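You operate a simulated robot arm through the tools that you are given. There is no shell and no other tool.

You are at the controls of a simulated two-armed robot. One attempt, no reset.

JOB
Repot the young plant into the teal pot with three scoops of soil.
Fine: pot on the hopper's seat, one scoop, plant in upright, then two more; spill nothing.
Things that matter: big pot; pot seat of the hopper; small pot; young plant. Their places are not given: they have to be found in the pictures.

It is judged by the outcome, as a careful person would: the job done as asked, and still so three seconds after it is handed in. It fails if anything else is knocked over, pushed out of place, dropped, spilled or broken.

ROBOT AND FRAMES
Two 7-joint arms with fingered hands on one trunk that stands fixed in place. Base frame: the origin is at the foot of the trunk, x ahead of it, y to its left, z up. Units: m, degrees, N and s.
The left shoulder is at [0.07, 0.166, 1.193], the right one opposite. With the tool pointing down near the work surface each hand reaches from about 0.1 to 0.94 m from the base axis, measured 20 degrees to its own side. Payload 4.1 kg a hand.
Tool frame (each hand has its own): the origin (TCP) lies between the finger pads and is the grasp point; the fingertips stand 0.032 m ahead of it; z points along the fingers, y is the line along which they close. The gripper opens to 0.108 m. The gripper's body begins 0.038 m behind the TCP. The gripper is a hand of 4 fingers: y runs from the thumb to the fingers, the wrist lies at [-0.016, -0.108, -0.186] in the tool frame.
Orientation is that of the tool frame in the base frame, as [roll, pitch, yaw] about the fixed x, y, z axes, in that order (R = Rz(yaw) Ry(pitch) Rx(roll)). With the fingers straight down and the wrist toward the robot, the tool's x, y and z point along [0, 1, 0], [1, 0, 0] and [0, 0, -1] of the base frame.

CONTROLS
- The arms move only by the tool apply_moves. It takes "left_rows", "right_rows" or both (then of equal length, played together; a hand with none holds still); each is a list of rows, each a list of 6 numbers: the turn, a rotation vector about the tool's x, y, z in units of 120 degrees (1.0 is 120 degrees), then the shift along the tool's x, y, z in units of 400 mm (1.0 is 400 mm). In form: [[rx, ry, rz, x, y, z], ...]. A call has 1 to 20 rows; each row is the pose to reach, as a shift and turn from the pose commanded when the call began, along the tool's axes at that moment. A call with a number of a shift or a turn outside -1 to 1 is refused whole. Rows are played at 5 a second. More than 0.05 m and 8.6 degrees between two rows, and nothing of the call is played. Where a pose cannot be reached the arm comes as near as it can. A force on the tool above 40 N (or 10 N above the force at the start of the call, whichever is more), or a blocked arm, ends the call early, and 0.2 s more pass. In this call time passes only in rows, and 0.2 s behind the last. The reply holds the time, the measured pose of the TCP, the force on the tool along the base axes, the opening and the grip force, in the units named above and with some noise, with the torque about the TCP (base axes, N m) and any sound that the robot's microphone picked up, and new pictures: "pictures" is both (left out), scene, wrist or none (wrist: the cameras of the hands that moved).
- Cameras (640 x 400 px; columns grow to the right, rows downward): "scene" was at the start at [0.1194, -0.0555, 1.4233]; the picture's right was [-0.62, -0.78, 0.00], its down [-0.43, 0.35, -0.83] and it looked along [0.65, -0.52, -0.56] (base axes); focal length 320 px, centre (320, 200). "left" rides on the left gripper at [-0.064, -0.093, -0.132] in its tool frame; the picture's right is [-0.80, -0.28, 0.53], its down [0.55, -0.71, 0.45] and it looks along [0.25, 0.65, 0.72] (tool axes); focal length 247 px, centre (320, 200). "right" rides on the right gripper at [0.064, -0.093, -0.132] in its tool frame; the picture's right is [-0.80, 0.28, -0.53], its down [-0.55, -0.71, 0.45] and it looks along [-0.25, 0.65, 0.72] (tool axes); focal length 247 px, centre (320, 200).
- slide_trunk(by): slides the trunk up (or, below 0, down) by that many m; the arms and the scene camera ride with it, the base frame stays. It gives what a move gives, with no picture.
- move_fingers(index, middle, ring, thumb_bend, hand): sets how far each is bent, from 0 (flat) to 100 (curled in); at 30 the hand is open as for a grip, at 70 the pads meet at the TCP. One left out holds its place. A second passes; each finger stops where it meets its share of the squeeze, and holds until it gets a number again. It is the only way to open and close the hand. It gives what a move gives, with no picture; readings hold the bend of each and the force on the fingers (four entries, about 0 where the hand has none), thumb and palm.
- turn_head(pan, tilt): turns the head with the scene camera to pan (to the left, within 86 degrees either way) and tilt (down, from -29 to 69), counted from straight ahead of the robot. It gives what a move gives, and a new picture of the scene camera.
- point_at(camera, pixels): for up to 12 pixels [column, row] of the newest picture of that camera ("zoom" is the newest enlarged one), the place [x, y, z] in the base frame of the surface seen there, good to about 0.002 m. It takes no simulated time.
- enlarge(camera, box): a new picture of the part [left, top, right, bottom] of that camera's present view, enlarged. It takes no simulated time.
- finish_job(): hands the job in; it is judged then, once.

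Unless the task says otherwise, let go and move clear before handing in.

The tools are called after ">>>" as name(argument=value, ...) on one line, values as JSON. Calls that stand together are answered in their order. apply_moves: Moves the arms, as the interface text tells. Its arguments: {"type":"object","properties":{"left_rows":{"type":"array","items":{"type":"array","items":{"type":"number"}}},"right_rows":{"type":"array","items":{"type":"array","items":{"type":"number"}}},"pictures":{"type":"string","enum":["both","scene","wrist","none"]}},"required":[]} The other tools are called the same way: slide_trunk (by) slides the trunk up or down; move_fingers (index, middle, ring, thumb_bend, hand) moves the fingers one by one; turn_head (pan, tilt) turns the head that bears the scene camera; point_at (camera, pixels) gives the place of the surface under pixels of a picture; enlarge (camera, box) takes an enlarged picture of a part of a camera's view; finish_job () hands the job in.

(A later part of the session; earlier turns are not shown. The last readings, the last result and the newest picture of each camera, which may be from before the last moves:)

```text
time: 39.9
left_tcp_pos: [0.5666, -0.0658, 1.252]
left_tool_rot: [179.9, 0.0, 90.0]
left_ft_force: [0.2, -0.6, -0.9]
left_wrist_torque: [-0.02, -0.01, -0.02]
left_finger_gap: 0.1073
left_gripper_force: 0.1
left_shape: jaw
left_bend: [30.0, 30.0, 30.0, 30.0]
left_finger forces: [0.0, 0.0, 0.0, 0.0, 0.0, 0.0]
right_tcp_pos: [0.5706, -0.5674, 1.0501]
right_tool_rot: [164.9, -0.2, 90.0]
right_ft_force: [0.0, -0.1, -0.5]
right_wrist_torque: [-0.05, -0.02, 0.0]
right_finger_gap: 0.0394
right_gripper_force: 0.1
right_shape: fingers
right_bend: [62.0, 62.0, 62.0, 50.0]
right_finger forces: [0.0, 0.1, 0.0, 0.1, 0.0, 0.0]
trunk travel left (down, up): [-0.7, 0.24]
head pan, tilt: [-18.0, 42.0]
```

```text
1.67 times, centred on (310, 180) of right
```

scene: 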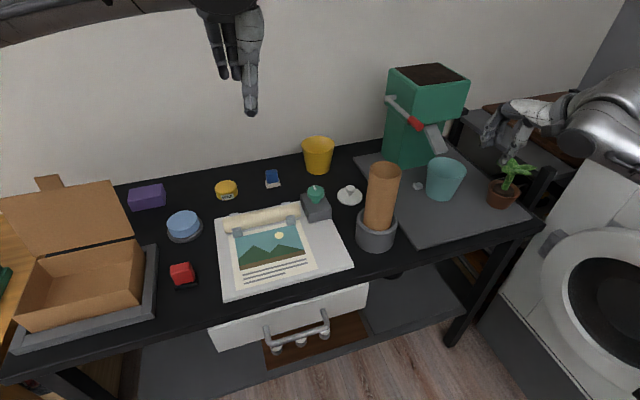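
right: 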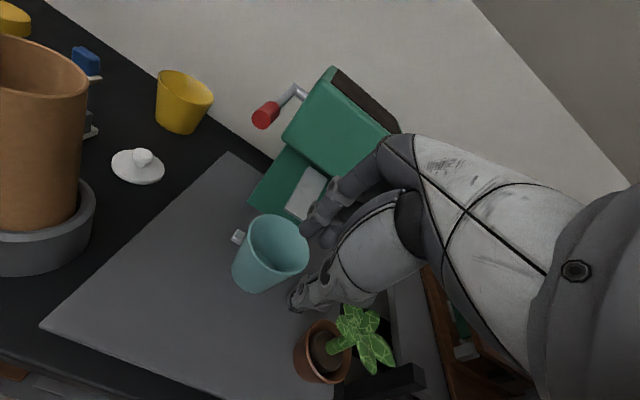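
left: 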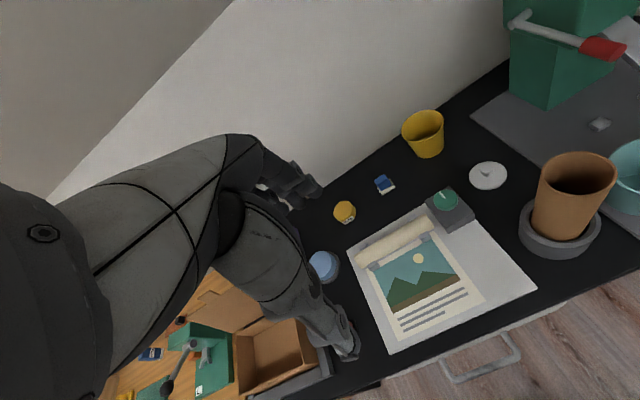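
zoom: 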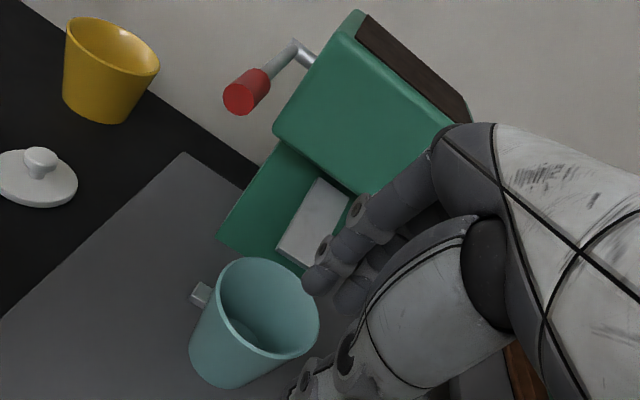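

The pot centre is (0.703,-0.5815), upright. Next I'll close the fingers into a pressing tip and hover above the red knob, leaning the hand back 30° to keep clear of the hopper.

>>> move_fingers(hand="right", index=71, middle=71, ring=71, thumb_bend=70)

>>> apply_moves(right_rows=[[-0.02, 0, 0, 0.0417, 0.035, -0.0338], [-0.042, 0, 0, 0.0833, 0.07, -0.0675], [-0.062, 0, 0, 0.125, 0.1048, -0.1013], [-0.083, 0, 0, 0.2, 0.18, -0.094], [-0.104, 0, 0, 0.2885, 0.256, -0.0868], [-0.115, 0, 0, 0.2885, 0.3, -0.04], [-0.125, 0, 0, 0.2885, 0.3333, 0.0025]])

>>> enlarge(camera="scene", box=[360, 60, 520, 180])

```text
time: 40.9
left_tcp_pos: [0.5679, -0.0669, 1.2512]
left_tool_rot: [180.0, 0.0, 90.0]
left_ft_force: [-0.2, 0.0, -0.3]
left_wrist_torque: [0.0, -0.04, 0.05]
left_finger_gap: 0.1075
left_gripper_force: 0.1
left_shape: jaw
left_bend: [30.0, 30.0, 30.0, 30.0]
left_finger forces: [0.1, 0.1, 0.0, 0.0, 0.0, 0.0]
right_tcp_pos: [0.571, -0.5683, 1.0493]
right_tool_rot: [165.1, -0.2, 90.1]
right_ft_force: [0.9, 0.0, -0.1]
right_wrist_torque: [0.01, 0.02, 0.01]
right_finger_gap: 0.0012
right_gripper_force: 0.1
right_shape: fingers
right_bend: [71.0, 71.0, 71.0, 70.0]
right_finger forces: [0.0, 0.1, 0.0, 0.0, 0.1, 0.0]
trunk travel left (down, up): [-0.7, 0.24]
head pan, tilt: [-18.0, 42.0]
```

```text
time: 42.5
left_tcp_pos: [0.5698, -0.0657, 1.2509]
left_tool_rot: [-179.8, 0.0, 90.0]
left_ft_force: [-0.3, 0.4, -0.3]
left_wrist_torque: [0.02, 0.01, 0.01]
left_finger_gap: 0.1075
left_gripper_force: 0.1
left_shape: jaw
left_bend: [30.0, 30.0, 30.0, 30.0]
left_finger forces: [0.0, 0.1, 0.1, 0.0, 0.0, 0.0]
right_tcp_pos: [0.7002, -0.4526, 1.0833]
right_tool_rot: [150.1, -0.1, 90.0]
right_ft_force: [-0.1, 1.0, -0.2]
right_wrist_torque: [-0.01, 0.0, -0.02]
right_finger_gap: 0.0009
right_gripper_force: 0.0
right_shape: fingers
right_bend: [71.0, 71.0, 71.0, 70.0]
right_finger forces: [0.1, 0.1, 0.1, 0.0, 0.0, 0.1]
trunk travel left (down, up): [-0.7, 0.24]
head pan, tilt: [-18.0, 42.0]
```

scene: 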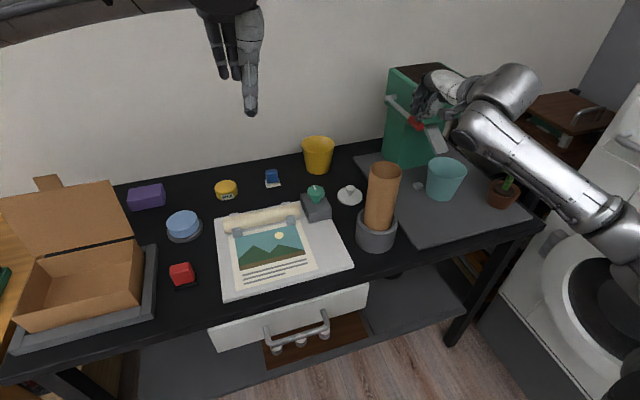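
right: 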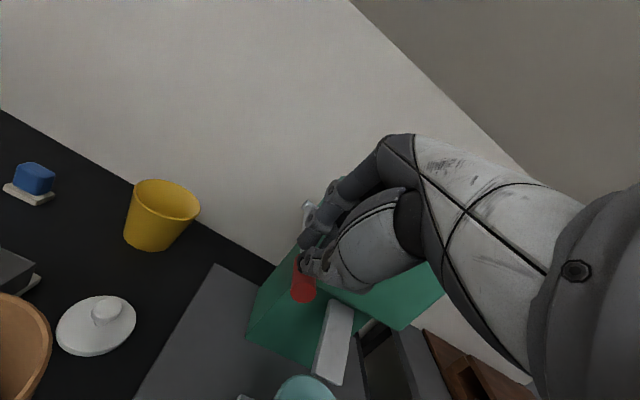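

```text
3.33 times, centred on (440, 120) of scene
```

zoom: 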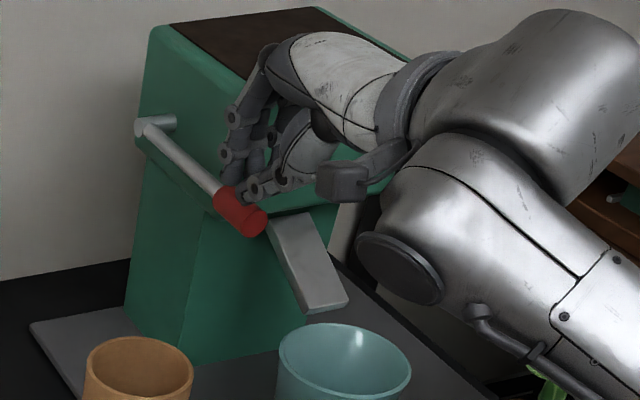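

Right above the knob (zoom: fingertips over the red knob at (240,205)). I'll press down following the lever's arc, first to about 20°, watching force and sound.

>>> apply_moves(right_rows=[[0, 0, 0, 0, 0, 0.032], [0, 0, 0, 0, -0.001, 0.0628], [0, 0, 0, 0, -0.017, 0.092], [0, 0, 0, 0, -0.0328, 0.12], [0, 0, 0, 0, -0.044, 0.151], [0, 0, 0, 0, -0.0543, 0.1818]])

>>> enlarge(camera="scene", box=[360, 60, 520, 180])

```text
time: 43.9
left_tcp_pos: [0.5687, -0.0643, 1.2504]
left_tool_rot: [-180.0, 0.1, 90.0]
left_ft_force: [0.4, 0.1, 0.1]
left_wrist_torque: [-0.01, 0.01, 0.0]
left_finger_gap: 0.1074
left_gripper_force: 0.1
left_shape: jaw
left_bend: [30.0, 30.0, 30.0, 30.0]
left_finger forces: [0.0, 0.0, 0.0, 0.1, 0.1, 0.1]
right_tcp_pos: [0.716, -0.453, 1.0101]
right_tool_rot: [150.0, -0.1, 90.0]
right_ft_force: [-0.8, 0.3, 1.4]
right_wrist_torque: [0.02, -0.02, 0.02]
right_finger_gap: 0.0011
right_gripper_force: 1.3
right_shape: fingers
right_bend: [71.0, 71.0, 71.0, 70.0]
right_finger forces: [0.1, 1.9, 0.0, 0.0, 0.1, 0.1]
trunk travel left (down, up): [-0.7, 0.24]
head pan, tilt: [-18.0, 42.0]
```

scene: 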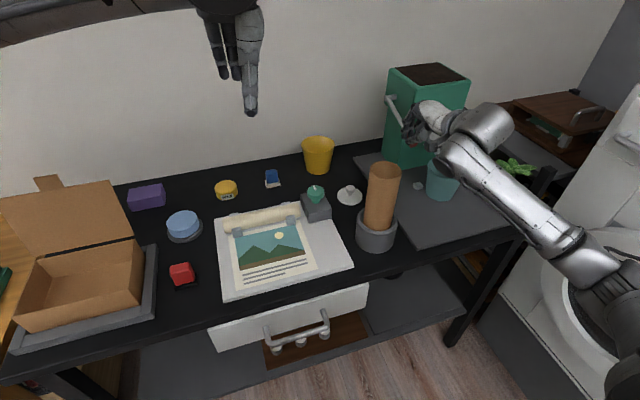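
right: 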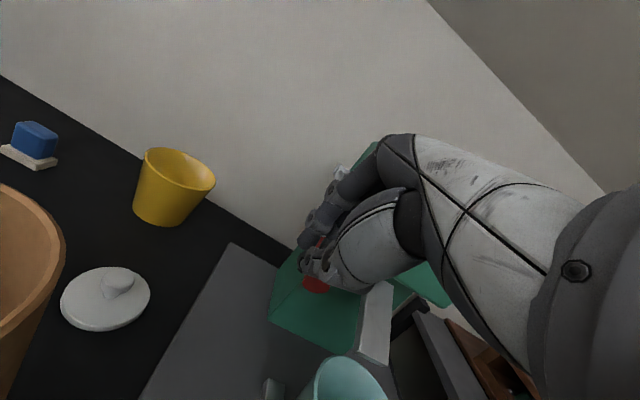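

```text
3.33 times, centred on (440, 120) of scene
```

zoom: 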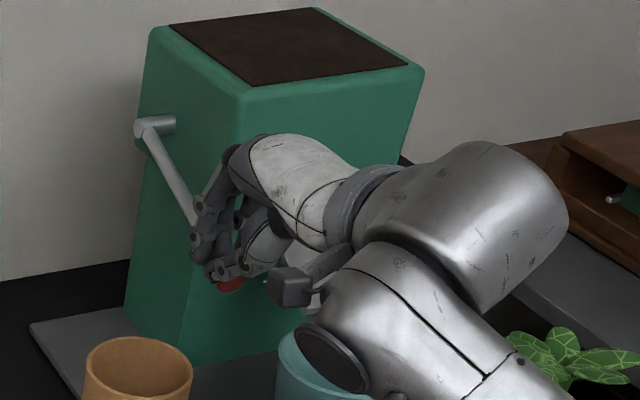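

The lever swings down easily (1.4 N) at about 20°. Continuing along the arc to about 40°.

>>> apply_moves(right_rows=[[0, 0, 0, 0, -0.005, 0.033], [0, 0, 0, 0, -0.0103, 0.0648], [0, 0, 0, 0, -0.0097, 0.0975], [0, 0, 0, 0, -0.009, 0.1305]])

>>> enlarge(camera="scene", box=[360, 60, 520, 180])

```text
time: 44.9
left_tcp_pos: [0.5649, -0.0646, 1.2529]
left_tool_rot: [179.8, 0.1, 90.0]
left_ft_force: [0.3, 0.0, 0.0]
left_wrist_torque: [0.04, -0.01, 0.0]
left_finger_gap: 0.1075
left_gripper_force: 0.1
left_shape: jaw
left_bend: [30.0, 30.0, 30.0, 30.0]
left_finger forces: [0.1, 0.0, 0.0, 0.0, 0.0, 0.0]
right_tcp_pos: [0.7378, -0.4505, 0.9827]
right_tool_rot: [148.4, 0.1, 90.1]
right_ft_force: [-13.5, 5.6, 25.7]
right_wrist_torque: [-0.38, 0.16, -0.23]
right_finger_gap: 0.002
right_gripper_force: 17.6
right_shape: fingers
right_bend: [71.0, 75.0, 73.0, 69.0]
right_finger forces: [0.1, 18.6, 16.4, 0.0, 0.1, 0.0]
trunk travel left (down, up): [-0.7, 0.24]
head pan, tilt: [-18.0, 42.0]
stopped in row 4 (right hand): the force on the tool passed its limit at 44 N (the readings are from after the stop); the commanded pose is now the measured one
```

scene: 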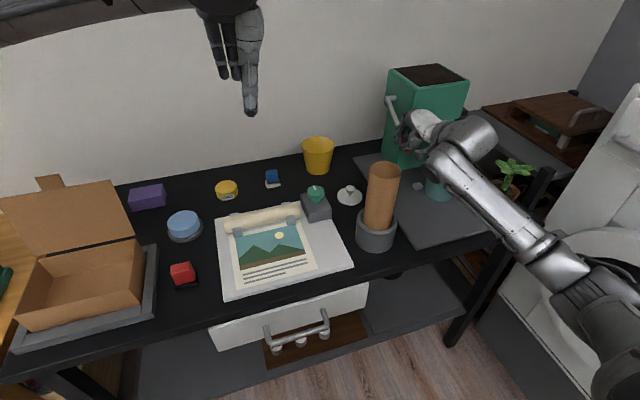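
right: 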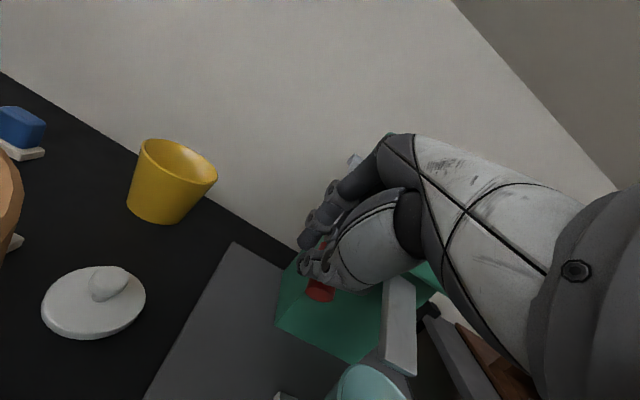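

```text
3.33 times, centred on (440, 120) of scene
```

zoom: 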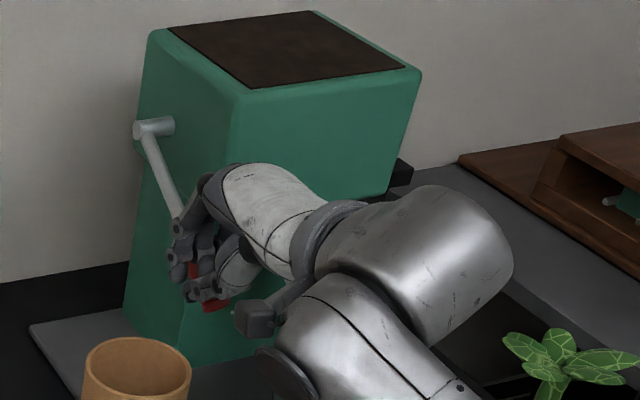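

The lever reached its stop at about 35° (44 N), and the hand stopped. I'll let it back up along the arc and retreat to see whether a scoop fell.

>>> apply_moves(right_rows=[[0, 0, 0, 0, -0.004, -0.042], [0, 0, 0, 0, -0.0088, -0.0845], [0, 0, 0, 0, 0.0148, -0.146], [0, 0, 0, 0, 0.048, -0.2025], [0, 0, 0, 0, 0.052, -0.2648], [0, 0, 0, 0, 0.01, -0.32], [0, 0, 0, 0, -0.0345, -0.3735]])

>>> enlarge(camera="scene", box=[360, 60, 520, 220])

>>> enlarge(camera="right", box=[200, 160, 440, 400])

```text
time: 46.5
left_tcp_pos: [0.5674, -0.067, 1.2521]
left_tool_rot: [-179.9, -0.1, 89.9]
left_ft_force: [0.3, -0.6, 0.1]
left_wrist_torque: [0.02, 0.0, -0.01]
left_finger_gap: 0.1077
left_gripper_force: 0.0
left_shape: jaw
left_bend: [30.0, 30.0, 30.0, 30.0]
left_finger forces: [0.0, 0.0, 0.0, 0.0, 0.0, 0.0]
right_tcp_pos: [0.65, -0.4528, 1.094]
right_tool_rot: [149.2, 0.0, 90.2]
right_ft_force: [-0.5, 0.2, 0.4]
right_wrist_torque: [0.0, -0.02, 0.01]
right_finger_gap: 0.001
right_gripper_force: 0.0
right_shape: fingers
right_bend: [71.0, 71.0, 71.0, 70.0]
right_finger forces: [0.0, 0.0, 0.0, 0.0, 0.0, 0.0]
trunk travel left (down, up): [-0.7, 0.24]
head pan, tilt: [-18.0, 42.0]
```

scene: 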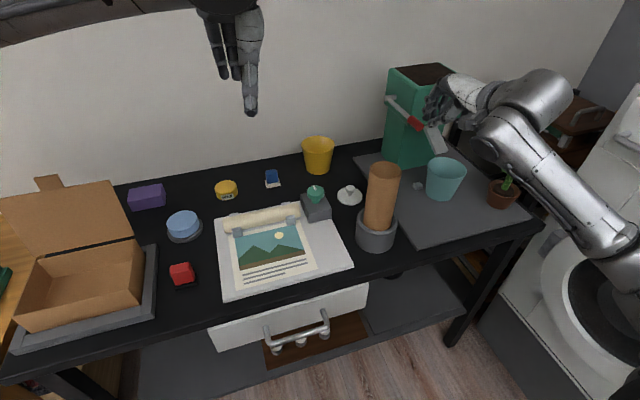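
right: 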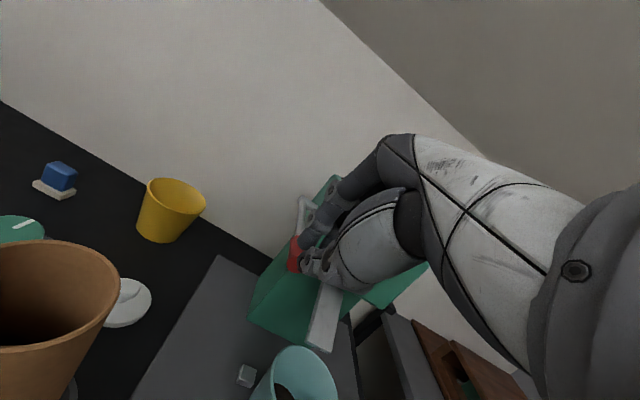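

```text
2.50 times, centred on (440, 140) of scene
```

zoom: 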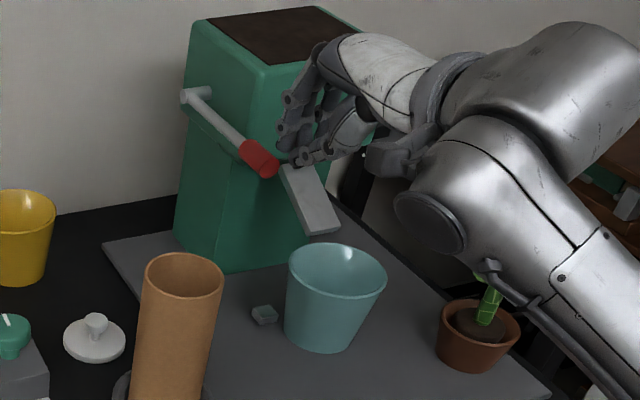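

```text
1.67 times, centred on (320, 280) of right
```

zoom: 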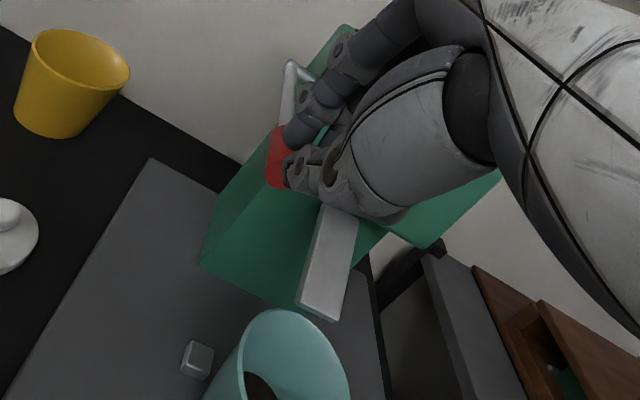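

The lever sprang back, and the right view shows dark soil inside the pot (zoom (257,385)). I'll move the hand back to look into the pot and check that nothing spilled and the hopper did not shift.

>>> apply_moves(right_rows=[[0, 0, 0, -0.05, -0.05, -0.02], [0, 0, 0, -0.1, -0.12, -0.04], [0, 0, 0, -0.15, -0.2, -0.05], [0, 0, 0, -0.18, -0.28, -0.06]])

>>> enlarge(camera="right", box=[200, 180, 400, 400])

>>> enlarge(camera="scene", box=[375, 85, 475, 215])

>>> point_at(camera="scene", pixels=[[412, 123], [436, 151], [448, 180], [440, 165], [405, 90], [390, 100]])

```text
time: 47.5
left_tcp_pos: [0.5657, -0.0665, 1.2527]
left_tool_rot: [179.9, 0.1, 90.0]
left_ft_force: [-0.3, 0.2, -0.2]
left_wrist_torque: [0.0, -0.01, 0.02]
left_finger_gap: 0.1076
left_gripper_force: 0.1
left_shape: jaw
left_bend: [30.0, 30.0, 30.0, 30.0]
left_finger forces: [0.1, 0.0, 0.0, 0.0, 0.0, 0.0]
right_tcp_pos: [0.542, -0.5257, 1.0592]
right_tool_rot: [149.0, 0.1, 90.1]
right_ft_force: [0.3, -0.5, 0.0]
right_wrist_torque: [0.0, 0.02, 0.04]
right_finger_gap: 0.0012
right_gripper_force: 0.1
right_shape: fingers
right_bend: [71.0, 71.0, 71.0, 70.0]
right_finger forces: [0.0, 0.0, 0.0, 0.0, 0.0, 0.0]
trunk travel left (down, up): [-0.7, 0.24]
head pan, tilt: [-18.0, 42.0]
```

scene: 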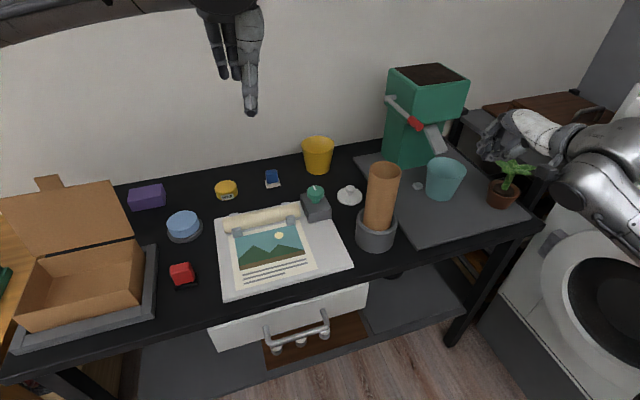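
right: 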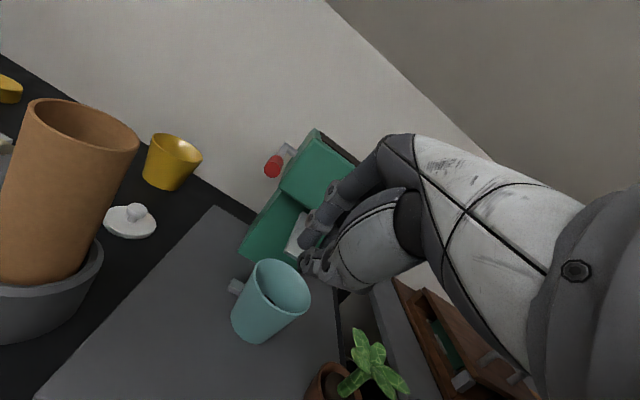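

```text
1.82 times, centred on (300, 290) of right
```

zoom: 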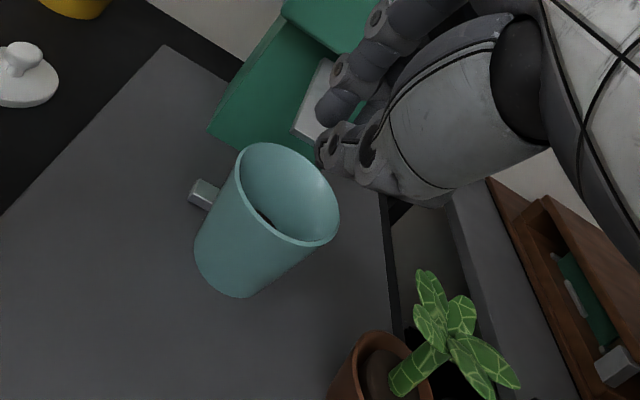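

```text
3.08 times, centred on (425, 150) of scene
```

zoom: 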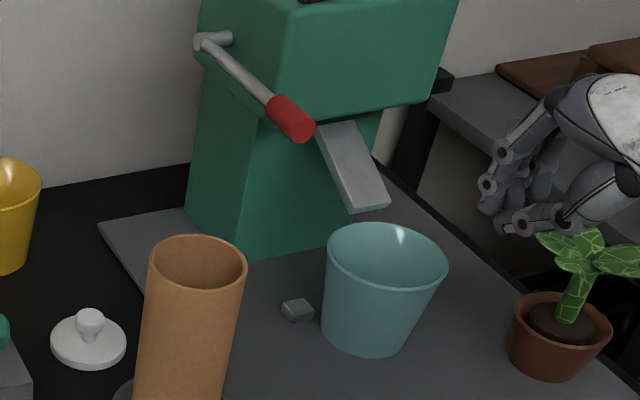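

```text
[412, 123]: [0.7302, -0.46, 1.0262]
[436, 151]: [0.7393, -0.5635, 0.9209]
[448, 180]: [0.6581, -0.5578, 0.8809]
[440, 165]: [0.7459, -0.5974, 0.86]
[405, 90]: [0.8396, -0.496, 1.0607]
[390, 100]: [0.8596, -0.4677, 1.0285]
```

One scoop went in with no spill, and the hopper hasn't moved (chute edge still (0.739,-0.5635,0.921)). Now I'll study the plant closely for the stem grasp.

>>> enlarge(camera="scene", box=[470, 145, 550, 220])

>>> point_at(camera="zoom", pixels=[[300, 255], [290, 280], [310, 230], [320, 205], [255, 150], [290, 195], [270, 180], [330, 130], [400, 180], [440, 165], [380, 205], [420, 215]])

>>> enlarge(camera="right", box=[290, 300, 430, 400])

```text
5.33 times, centred on (510, 182) of scene
```

zoom: 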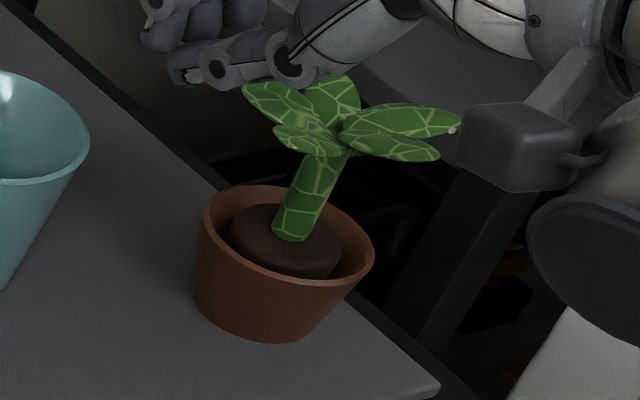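

```text
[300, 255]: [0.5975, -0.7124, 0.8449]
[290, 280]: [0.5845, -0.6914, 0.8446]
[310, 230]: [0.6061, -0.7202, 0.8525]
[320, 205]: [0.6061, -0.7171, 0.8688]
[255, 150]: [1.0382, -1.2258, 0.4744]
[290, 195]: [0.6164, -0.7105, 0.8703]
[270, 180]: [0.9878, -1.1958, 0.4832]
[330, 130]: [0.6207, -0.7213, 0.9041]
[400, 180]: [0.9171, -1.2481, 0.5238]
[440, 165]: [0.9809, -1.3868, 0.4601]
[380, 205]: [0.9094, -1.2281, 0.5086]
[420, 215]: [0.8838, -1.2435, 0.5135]
```

```text
4.00 times, centred on (360, 350) of right
```

zoom: 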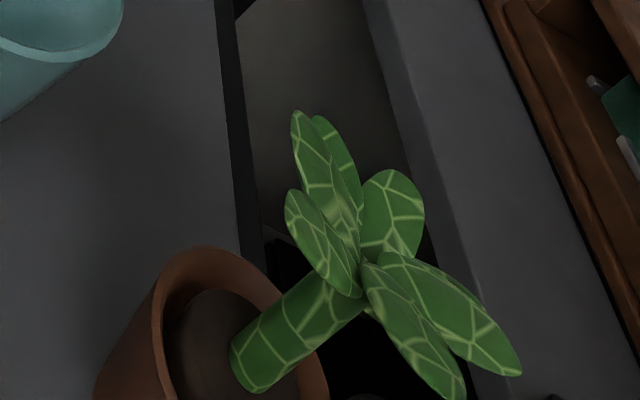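

>>> point_at(camera="zoom", pixels=[[298, 118], [320, 125], [290, 200], [340, 280], [405, 180], [515, 365], [460, 390], [380, 290], [300, 330], [240, 350], [270, 385], [330, 290]])

>>> enlarge(camera="scene", box=[470, 145, 550, 220])

>>> point_at(camera="zoom", pixels=[[248, 88], [278, 132], [318, 152], [338, 82], [452, 120], [435, 156], [360, 150], [280, 232], [305, 238], [298, 190], [330, 190], [315, 210]])

```text
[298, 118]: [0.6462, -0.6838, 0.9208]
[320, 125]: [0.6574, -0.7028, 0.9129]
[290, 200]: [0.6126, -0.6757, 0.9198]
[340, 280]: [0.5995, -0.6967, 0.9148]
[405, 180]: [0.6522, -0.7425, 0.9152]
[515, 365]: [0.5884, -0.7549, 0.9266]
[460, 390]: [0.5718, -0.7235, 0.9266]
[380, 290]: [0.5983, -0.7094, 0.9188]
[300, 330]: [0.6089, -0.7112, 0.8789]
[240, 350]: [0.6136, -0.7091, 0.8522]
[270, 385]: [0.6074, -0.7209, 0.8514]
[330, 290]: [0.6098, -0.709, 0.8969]
```

```text
5.33 times, centred on (510, 182) of scene
```

zoom: 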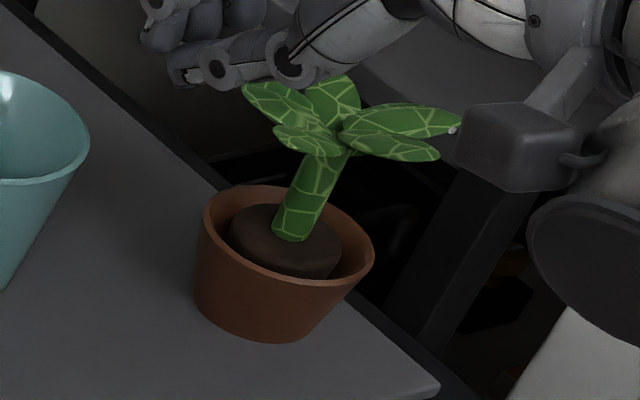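

```text
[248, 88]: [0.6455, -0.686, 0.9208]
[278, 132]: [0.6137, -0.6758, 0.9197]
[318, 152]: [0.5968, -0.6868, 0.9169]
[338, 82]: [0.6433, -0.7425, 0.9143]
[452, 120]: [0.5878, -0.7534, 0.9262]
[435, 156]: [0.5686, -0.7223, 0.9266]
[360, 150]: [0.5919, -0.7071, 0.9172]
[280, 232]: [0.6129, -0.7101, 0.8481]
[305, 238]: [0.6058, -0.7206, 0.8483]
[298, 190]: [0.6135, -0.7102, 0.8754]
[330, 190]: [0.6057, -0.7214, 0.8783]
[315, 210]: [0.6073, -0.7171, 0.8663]
```

The leaves are all above z≈0.905 and the stem (about 15 mm thick) is centred at (0.6115,-0.7185), so I'll grip it from the side between soil (0.85) and leaves with index, middle and thumb. First I'll curl the ring finger away and rotate the hand in free air.

>>> move_fingers(hand="right", index=50, middle=50, ring=95, thumb_bend=50)

>>> apply_moves(right_rows=[[-0.0226, 0.0051, 0.0623, -0.0204, -0.0121, -0.0013], [-0.0453, 0.0102, 0.1246, -0.0408, -0.0243, -0.0025], [-0.068, 0.0154, 0.1868, -0.0612, -0.0364, -0.0037], [-0.0906, 0.0205, 0.2491, -0.0817, -0.0486, -0.005], [-0.1133, 0.0256, 0.3114, -0.1021, -0.0607, -0.0062], [-0.1359, 0.0307, 0.3737, -0.1225, -0.0729, -0.0075], [-0.1586, 0.0359, 0.436, -0.1429, -0.085, -0.0087], [-0.1812, 0.041, 0.4982, -0.1633, -0.0971, -0.01], [-0.2039, 0.0461, 0.5605, -0.1837, -0.1093, -0.0112], [-0.2265, 0.0512, 0.6228, -0.2041, -0.1214, -0.0125], [-0.2492, 0.0563, 0.6851, -0.2246, -0.1336, -0.0137], [-0.2718, 0.0615, 0.7473, -0.245, -0.1457, -0.015], [-0.2945, 0.0666, 0.8096, -0.2654, -0.1579, -0.0162], [-0.3171, 0.0717, 0.8719, -0.2858, -0.17, -0.0175]])

>>> enlarge(camera="scene", box=[440, 90, 640, 260])

```text
time: 48.5
left_tcp_pos: [0.5692, -0.0658, 1.2512]
left_tool_rot: [180.0, -0.1, 90.0]
left_ft_force: [-0.6, -0.6, -0.2]
left_wrist_torque: [0.01, -0.02, 0.02]
left_finger_gap: 0.1077
left_gripper_force: 0.1
left_shape: jaw
left_bend: [30.0, 30.0, 30.0, 30.0]
left_finger forces: [0.0, 0.0, 0.1, 0.0, 0.0, 0.0]
right_tcp_pos: [0.5439, -0.5249, 1.0577]
right_tool_rot: [149.2, 0.0, 90.0]
right_ft_force: [-0.5, -0.2, -1.2]
right_wrist_torque: [0.0, 0.01, 0.01]
right_finger_gap: 0.0553
right_gripper_force: 0.0
right_shape: fingers
right_bend: [50.0, 50.0, 95.0, 50.0]
right_finger forces: [0.0, 0.1, 0.0, 0.0, 0.1, 0.0]
trunk travel left (down, up): [-0.7, 0.24]
head pan, tilt: [-18.0, 42.0]
```

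```text
time: 51.5
left_tcp_pos: [0.5682, -0.065, 1.2512]
left_tool_rot: [-180.0, 0.1, 89.9]
left_ft_force: [0.2, -0.5, 0.4]
left_wrist_torque: [0.03, 0.0, 0.01]
left_finger_gap: 0.1077
left_gripper_force: 0.0
left_shape: jaw
left_bend: [30.0, 30.0, 30.0, 30.0]
left_finger forces: [0.0, 0.1, 0.1, 0.0, 0.0, 0.0]
right_tcp_pos: [0.4809, -0.6387, 1.0294]
right_tool_rot: [179.9, -59.8, -25.0]
right_ft_force: [0.0, -0.6, 0.6]
right_wrist_torque: [0.01, -0.01, 0.01]
right_finger_gap: 0.0551
right_gripper_force: 0.2
right_shape: fingers
right_bend: [50.0, 50.0, 95.0, 50.0]
right_finger forces: [0.0, 0.0, 0.0, 0.0, 0.0, 0.0]
trunk travel left (down, up): [-0.7, 0.24]
head pan, tilt: [-18.0, 42.0]
```

scene: 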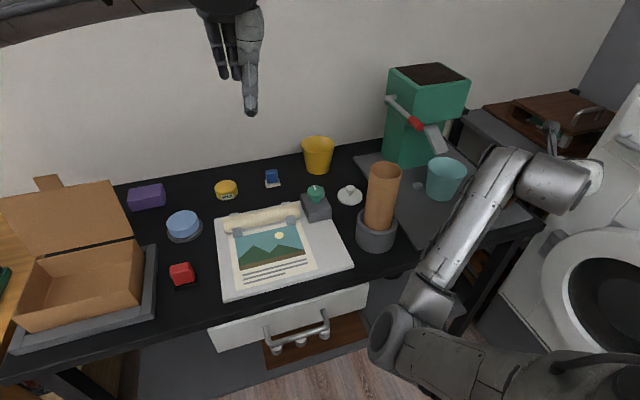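
right: 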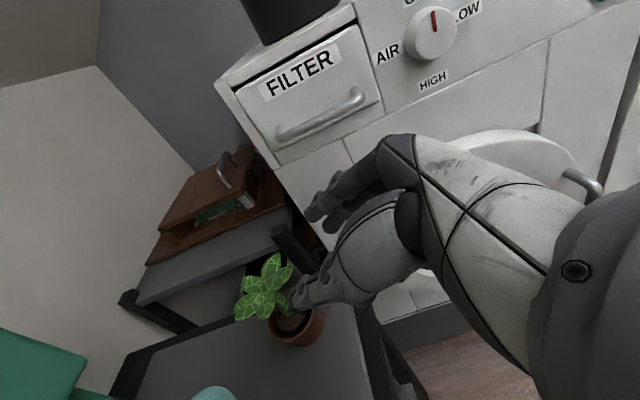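

```text
2.35 times, centred on (540, 175) of scene
```

zoom: 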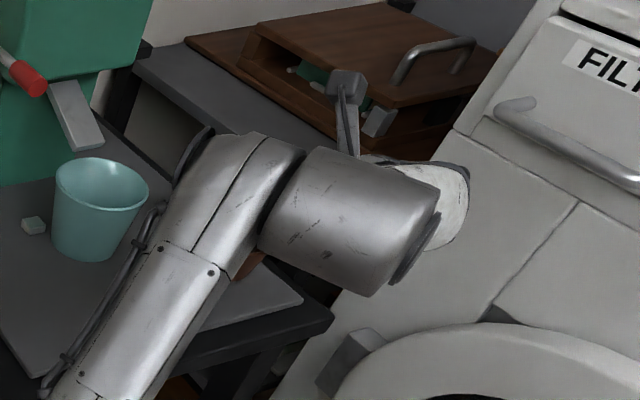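

The pose tracked exactly (α −25°, 30° down). The forearm now crosses the scene view, so I'll check its elbow's clearance to the table and measure the plant from the wrist camera.

>>> point_at(camera="scene", pixels=[[400, 330], [430, 300], [372, 345], [450, 240], [490, 160], [420, 290], [390, 312]])

>>> enlarge(camera="right", box=[210, 180, 370, 360])

```text
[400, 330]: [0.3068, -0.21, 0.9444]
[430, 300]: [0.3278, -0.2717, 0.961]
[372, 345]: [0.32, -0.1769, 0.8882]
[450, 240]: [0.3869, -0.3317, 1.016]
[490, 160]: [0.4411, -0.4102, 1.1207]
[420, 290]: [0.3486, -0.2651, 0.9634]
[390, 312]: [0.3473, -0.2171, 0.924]
```

```text
2.22 times, centred on (290, 270) of right
```

zoom: 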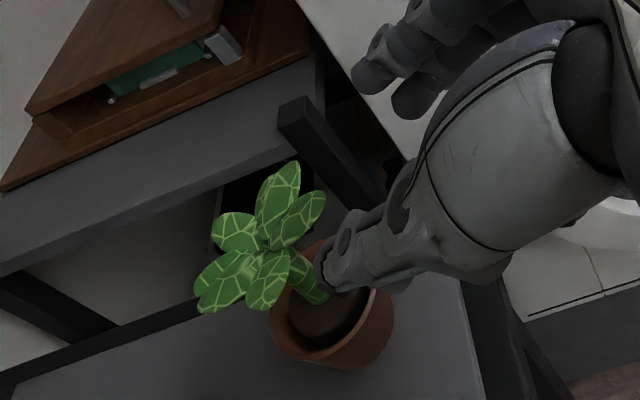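

>>> apply_moves(right_rows=[[0, 0, 0, -0.0485, 0.0065, 0.0376], [0, 0, 0, -0.097, 0.0131, 0.0753], [0, 0, 0, -0.1455, 0.0196, 0.1129], [0, 0, 0, -0.194, 0.0262, 0.1505], [0, 0, 0, -0.2425, 0.0327, 0.1882], [0, 0, 0, -0.291, 0.0393, 0.2258]])

>>> enlarge(camera="right", box=[180, 140, 400, 370])

```text
time: 52.9
left_tcp_pos: [0.5679, -0.0666, 1.2512]
left_tool_rot: [-180.0, 0.0, 90.0]
left_ft_force: [-0.2, -0.9, -0.7]
left_wrist_torque: [0.0, 0.02, 0.04]
left_finger_gap: 0.1076
left_gripper_force: 0.1
left_shape: jaw
left_bend: [30.0, 30.0, 30.0, 30.0]
left_finger forces: [0.0, 0.0, 0.0, 0.1, 0.1, 0.1]
right_tcp_pos: [0.4914, -0.6623, 0.8818]
right_tool_rot: [179.9, -59.7, -24.8]
right_ft_force: [0.0, 0.0, 0.0]
right_wrist_torque: [-0.02, -0.02, -0.01]
right_finger_gap: 0.0552
right_gripper_force: 0.0
right_shape: fingers
right_bend: [50.0, 50.0, 95.0, 50.0]
right_finger forces: [0.0, 0.0, 0.0, 0.0, 0.1, 0.0]
trunk travel left (down, up): [-0.7, 0.24]
head pan, tilt: [-18.0, 42.0]
```

scene: 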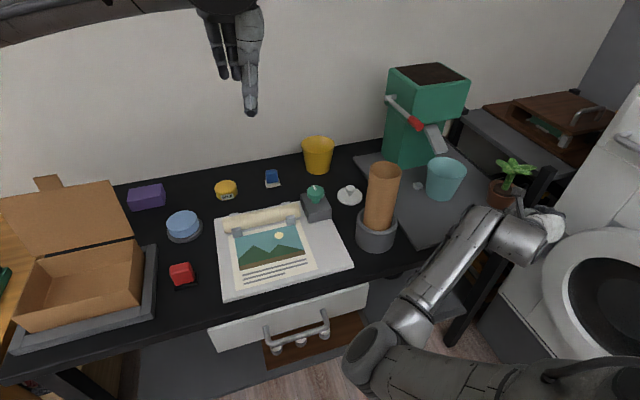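
right: 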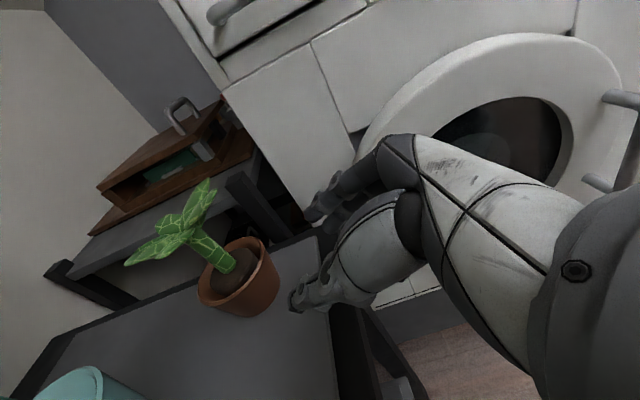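

```text
1.74 times, centred on (290, 255) of right
```

zoom: 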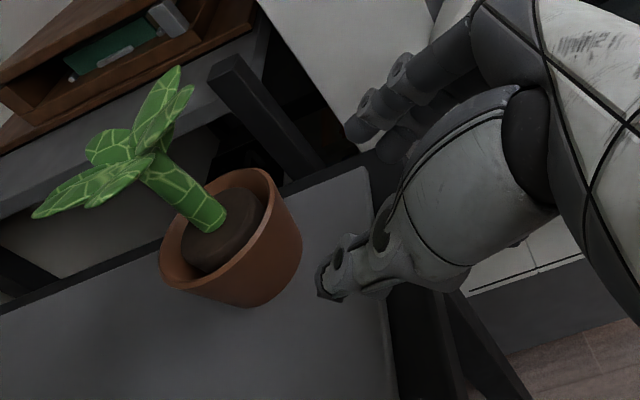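

The wrist view now shows the stem clearly (zoom (150,170) to (215,225)). I'll measure its edges to aim the pinch.

>>> enlarge(camera="right", box=[180, 200, 280, 300])

```text
4.00 times, centred on (230, 250) of right
```

zoom: 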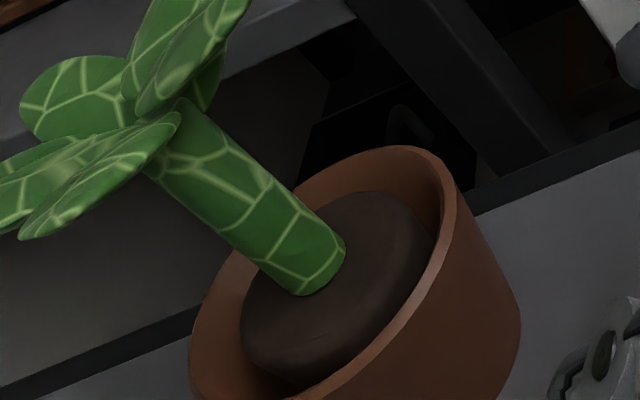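

>>> point_at(camera="zoom", pixels=[[295, 285], [320, 265], [338, 245], [225, 225], [250, 200], [270, 185], [165, 170], [195, 145], [215, 130], [300, 330], [400, 230], [350, 215]])

>>> point_at(camera="zoom", pixels=[[440, 190], [400, 152], [200, 350], [300, 380], [455, 225], [330, 370], [290, 200], [240, 130], [100, 190], [30, 230], [165, 115], [250, 320]])

```text
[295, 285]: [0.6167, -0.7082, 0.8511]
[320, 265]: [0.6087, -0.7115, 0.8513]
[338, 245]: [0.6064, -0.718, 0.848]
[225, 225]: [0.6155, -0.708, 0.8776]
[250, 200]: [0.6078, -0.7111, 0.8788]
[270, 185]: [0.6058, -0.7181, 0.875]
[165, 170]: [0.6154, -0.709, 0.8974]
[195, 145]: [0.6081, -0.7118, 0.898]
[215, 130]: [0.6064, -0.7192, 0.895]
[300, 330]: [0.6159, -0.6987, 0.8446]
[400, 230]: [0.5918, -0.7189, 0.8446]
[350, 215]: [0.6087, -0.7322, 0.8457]
```

```text
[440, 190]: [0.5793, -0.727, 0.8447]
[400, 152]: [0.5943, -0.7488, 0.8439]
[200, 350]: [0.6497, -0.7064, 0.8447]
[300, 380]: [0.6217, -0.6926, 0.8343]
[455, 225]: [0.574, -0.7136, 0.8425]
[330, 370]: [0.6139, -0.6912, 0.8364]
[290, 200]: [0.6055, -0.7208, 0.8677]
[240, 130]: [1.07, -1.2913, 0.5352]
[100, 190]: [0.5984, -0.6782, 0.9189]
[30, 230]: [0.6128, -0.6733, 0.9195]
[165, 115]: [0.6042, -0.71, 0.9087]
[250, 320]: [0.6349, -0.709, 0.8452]
```

Stem centre is (0.6146,-0.7168), radius 9 mm, soil top at 0.845. I'll advance horizontally to 3 cm short of the stem and look.

>>> apply_moves(right_rows=[[0, 0, 0, 0.029, -0.0015, 0.049], [0, 0, 0, 0.058, -0.003, 0.0985], [0, 0, 0, 0.087, -0.0045, 0.148], [0, 0, 0, 0.117, -0.006, 0.199]])

>>> enlarge(camera="right", box=[180, 140, 400, 370])

>>> enlarge(camera="scene", box=[450, 130, 570, 260])

```text
time: 53.9
left_tcp_pos: [0.569, -0.0658, 1.2502]
left_tool_rot: [-179.9, 0.0, 90.0]
left_ft_force: [0.1, -0.6, 0.0]
left_wrist_torque: [-0.01, 0.03, -0.01]
left_finger_gap: 0.1075
left_gripper_force: 0.0
left_shape: jaw
left_bend: [30.0, 30.0, 30.0, 30.0]
left_finger forces: [0.1, 0.1, 0.0, 0.0, 0.0, 0.0]
right_tcp_pos: [0.5784, -0.6977, 0.8812]
right_tool_rot: [179.9, -59.7, -24.7]
right_ft_force: [0.1, 0.0, 0.0]
right_wrist_torque: [0.0, -0.02, 0.01]
right_finger_gap: 0.0549
right_gripper_force: 0.1
right_shape: fingers
right_bend: [50.0, 50.0, 95.0, 50.0]
right_finger forces: [0.1, 0.0, 0.1, 0.0, 0.1, 0.1]
trunk travel left (down, up): [-0.7, 0.24]
head pan, tilt: [-18.0, 42.0]
```

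scene: 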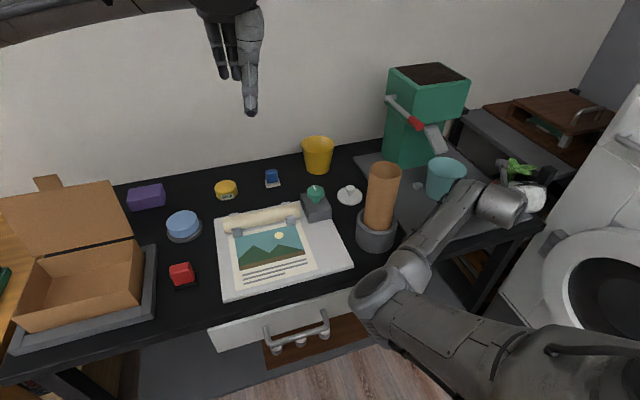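
right: 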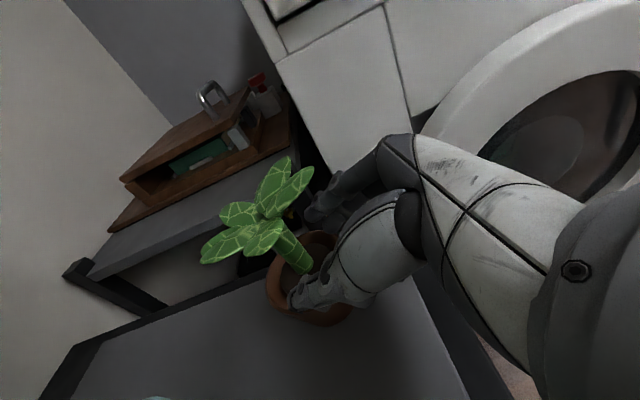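

```text
1.74 times, centred on (290, 255) of right
```

zoom: 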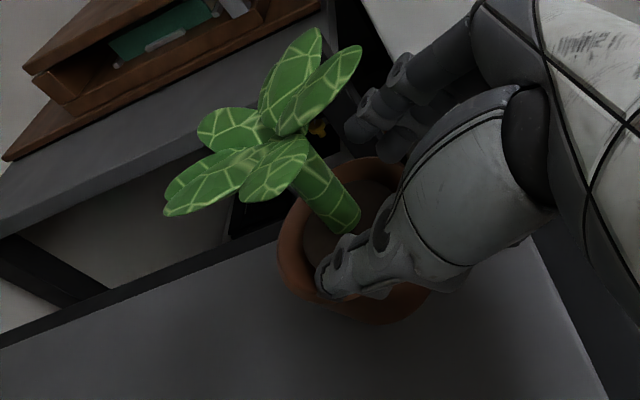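

```text
3.08 times, centred on (510, 195) of scene
```

zoom: 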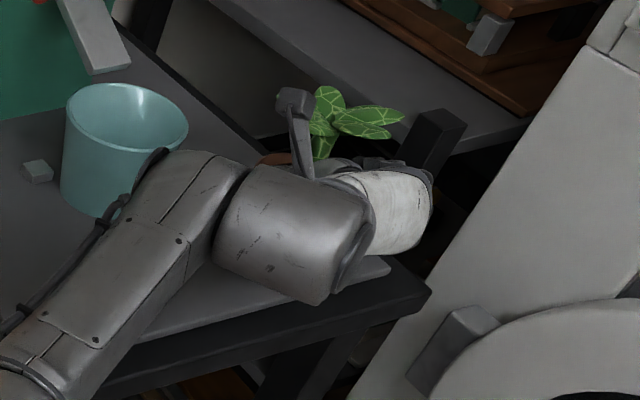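

The open fingers are level with the stem and clear of rim and leaves (zoom: thumb tip (325,280), stem (335,195)). Advancing the last 3 cm.

>>> apply_moves(right_rows=[[0, 0, 0, 0.0149, 0.0017, 0.0191], [0, 0, 0, 0.0298, 0.0033, 0.0382], [0, 0, 0, 0.0447, 0.005, 0.0573]])

>>> enlarge(camera="right", box=[220, 120, 440, 350])

```text
time: 54.7
left_tcp_pos: [0.5683, -0.0657, 1.2506]
left_tool_rot: [-180.0, 0.0, 90.0]
left_ft_force: [0.2, 0.7, 0.4]
left_wrist_torque: [0.03, 0.0, 0.01]
left_finger_gap: 0.1078
left_gripper_force: 0.0
left_shape: jaw
left_bend: [30.0, 30.0, 30.0, 30.0]
left_finger forces: [0.1, 0.0, 0.0, 0.1, 0.0, 0.1]
right_tcp_pos: [0.6003, -0.712, 0.887]
right_tool_rot: [179.9, -59.9, -24.8]
right_ft_force: [-0.3, 1.2, -0.1]
right_wrist_torque: [0.02, 0.0, -0.01]
right_finger_gap: 0.0552
right_gripper_force: 0.0
right_shape: fingers
right_bend: [50.0, 50.0, 95.0, 50.0]
right_finger forces: [0.1, 0.0, 0.0, 0.0, 0.0, 0.0]
trunk travel left (down, up): [-0.7, 0.24]
head pan, tilt: [-18.0, 42.0]
```

scene: 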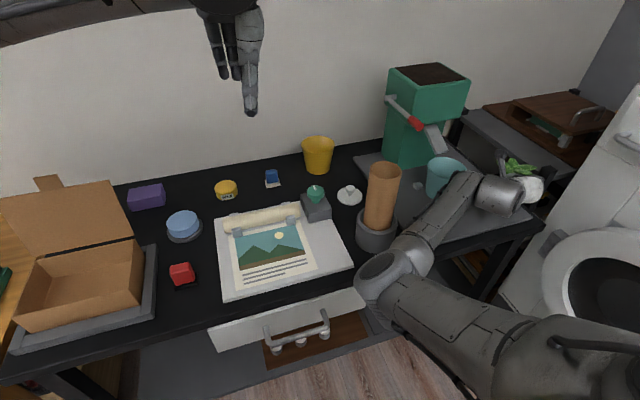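
right: 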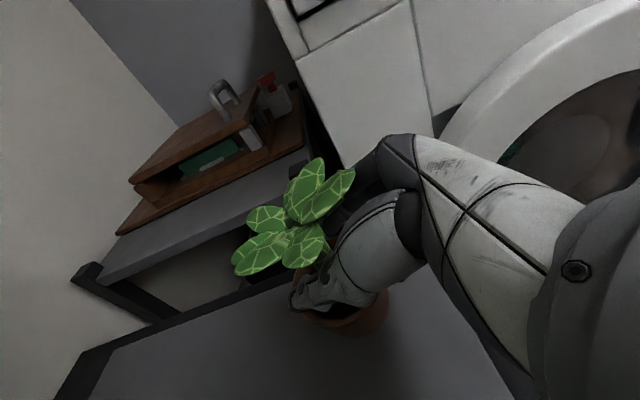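

```text
1.74 times, centred on (330, 235) of right
```

zoom: 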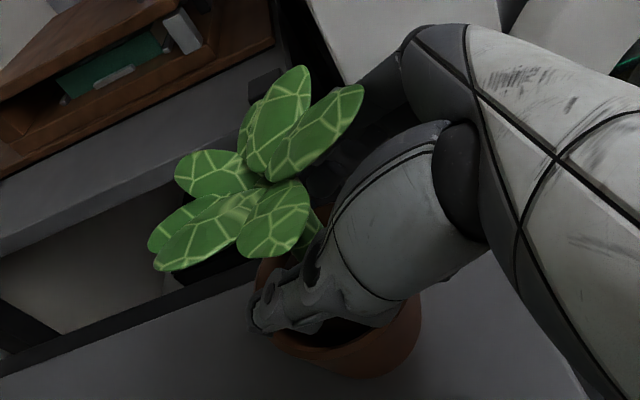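

>>> point_at(camera="scene", pixels=[[380, 265], [400, 240], [425, 240], [365, 285], [440, 215], [470, 185]])

>>> move_fingers(hand="right", index=60, middle=60, thumb_bend=60)

>>> enlarge(camera="right", box=[220, 120, 440, 350])

```text
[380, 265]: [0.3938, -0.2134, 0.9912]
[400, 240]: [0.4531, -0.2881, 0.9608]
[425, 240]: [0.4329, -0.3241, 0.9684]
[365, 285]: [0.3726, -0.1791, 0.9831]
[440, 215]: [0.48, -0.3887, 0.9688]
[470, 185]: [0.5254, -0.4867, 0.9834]
```

```text
time: 55.7
left_tcp_pos: [0.5683, -0.0659, 1.2508]
left_tool_rot: [-180.0, 0.0, 90.0]
left_ft_force: [-0.5, 0.1, 0.4]
left_wrist_torque: [-0.01, 0.0, 0.02]
left_finger_gap: 0.1076
left_gripper_force: 0.0
left_shape: jaw
left_bend: [30.0, 30.0, 30.0, 30.0]
left_finger forces: [0.1, 0.1, 0.0, 0.1, 0.0, 0.0]
right_tcp_pos: [0.6011, -0.7126, 0.8884]
right_tool_rot: [179.6, -59.8, -24.5]
right_ft_force: [-0.2, -0.1, 0.5]
right_wrist_torque: [0.02, -0.01, -0.02]
right_finger_gap: 0.0295
right_gripper_force: 0.1
right_shape: fingers
right_bend: [60.0, 60.0, 95.0, 60.0]
right_finger forces: [0.1, 0.1, 0.0, 0.0, 0.1, 0.0]
trunk travel left (down, up): [-0.7, 0.24]
head pan, tilt: [-18.0, 42.0]
```

```text
1.74 times, centred on (330, 235) of right
```

zoom: 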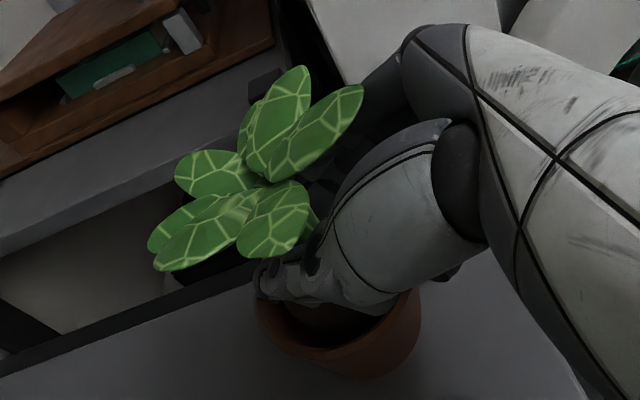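

The stem is between the pads (gap 30 mm, no contact yet). Closing gently onto it.

>>> move_fingers(hand="right", index=66, middle=66, thumb_bend=66)

>>> move_fingers(hand="right", index=70, middle=70, thumb_bend=69)

>>> enlarge(camera="right", box=[220, 120, 440, 350])

```text
time: 56.7
left_tcp_pos: [0.5679, -0.0665, 1.253]
left_tool_rot: [179.9, 0.1, 90.0]
left_ft_force: [-0.3, 0.1, -0.4]
left_wrist_torque: [-0.01, 0.04, -0.01]
left_finger_gap: 0.1078
left_gripper_force: 0.0
left_shape: jaw
left_bend: [30.0, 30.0, 30.0, 30.0]
left_finger forces: [0.0, 0.0, 0.0, 0.1, 0.0, 0.0]
right_tcp_pos: [0.6004, -0.7126, 0.8876]
right_tool_rot: [179.8, -59.8, -24.8]
right_ft_force: [0.5, 0.0, -0.6]
right_wrist_torque: [-0.06, 0.01, -0.02]
right_finger_gap: 0.0152
right_gripper_force: 1.0
right_shape: fingers
right_bend: [66.0, 65.0, 95.0, 65.0]
right_finger forces: [0.1, 0.9, 0.1, 0.0, 1.0, 0.1]
trunk travel left (down, up): [-0.7, 0.24]
head pan, tilt: [-18.0, 42.0]
```

```text
time: 57.7
left_tcp_pos: [0.568, -0.0659, 1.251]
left_tool_rot: [180.0, 0.1, 90.1]
left_ft_force: [0.1, -0.3, 0.0]
left_wrist_torque: [0.01, 0.01, 0.01]
left_finger_gap: 0.1076
left_gripper_force: 0.1
left_shape: jaw
left_bend: [30.0, 30.0, 30.0, 30.0]
left_finger forces: [0.0, 0.1, 0.0, 0.1, 0.1, 0.0]
right_tcp_pos: [0.6014, -0.7124, 0.8868]
right_tool_rot: [179.8, -59.8, -24.7]
right_ft_force: [-0.6, -0.5, 0.3]
right_wrist_torque: [-0.05, 0.04, -0.01]
right_finger_gap: 0.0112
right_gripper_force: 4.2
right_shape: fingers
right_bend: [69.0, 67.0, 95.0, 65.0]
right_finger forces: [0.8, 3.1, 0.0, 0.0, 3.6, 0.1]
trunk travel left (down, up): [-0.7, 0.24]
head pan, tilt: [-18.0, 42.0]
```

```text
1.74 times, centred on (330, 235) of right
```

zoom: 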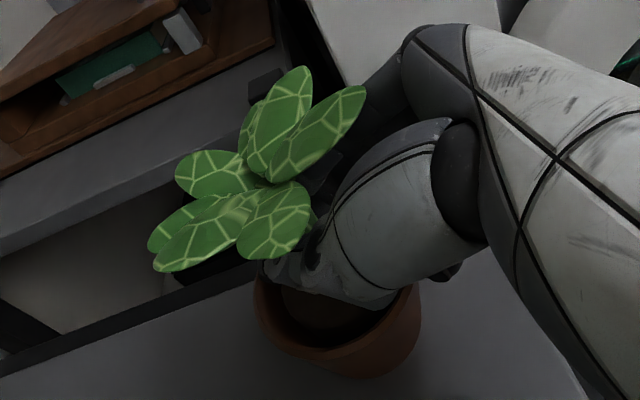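

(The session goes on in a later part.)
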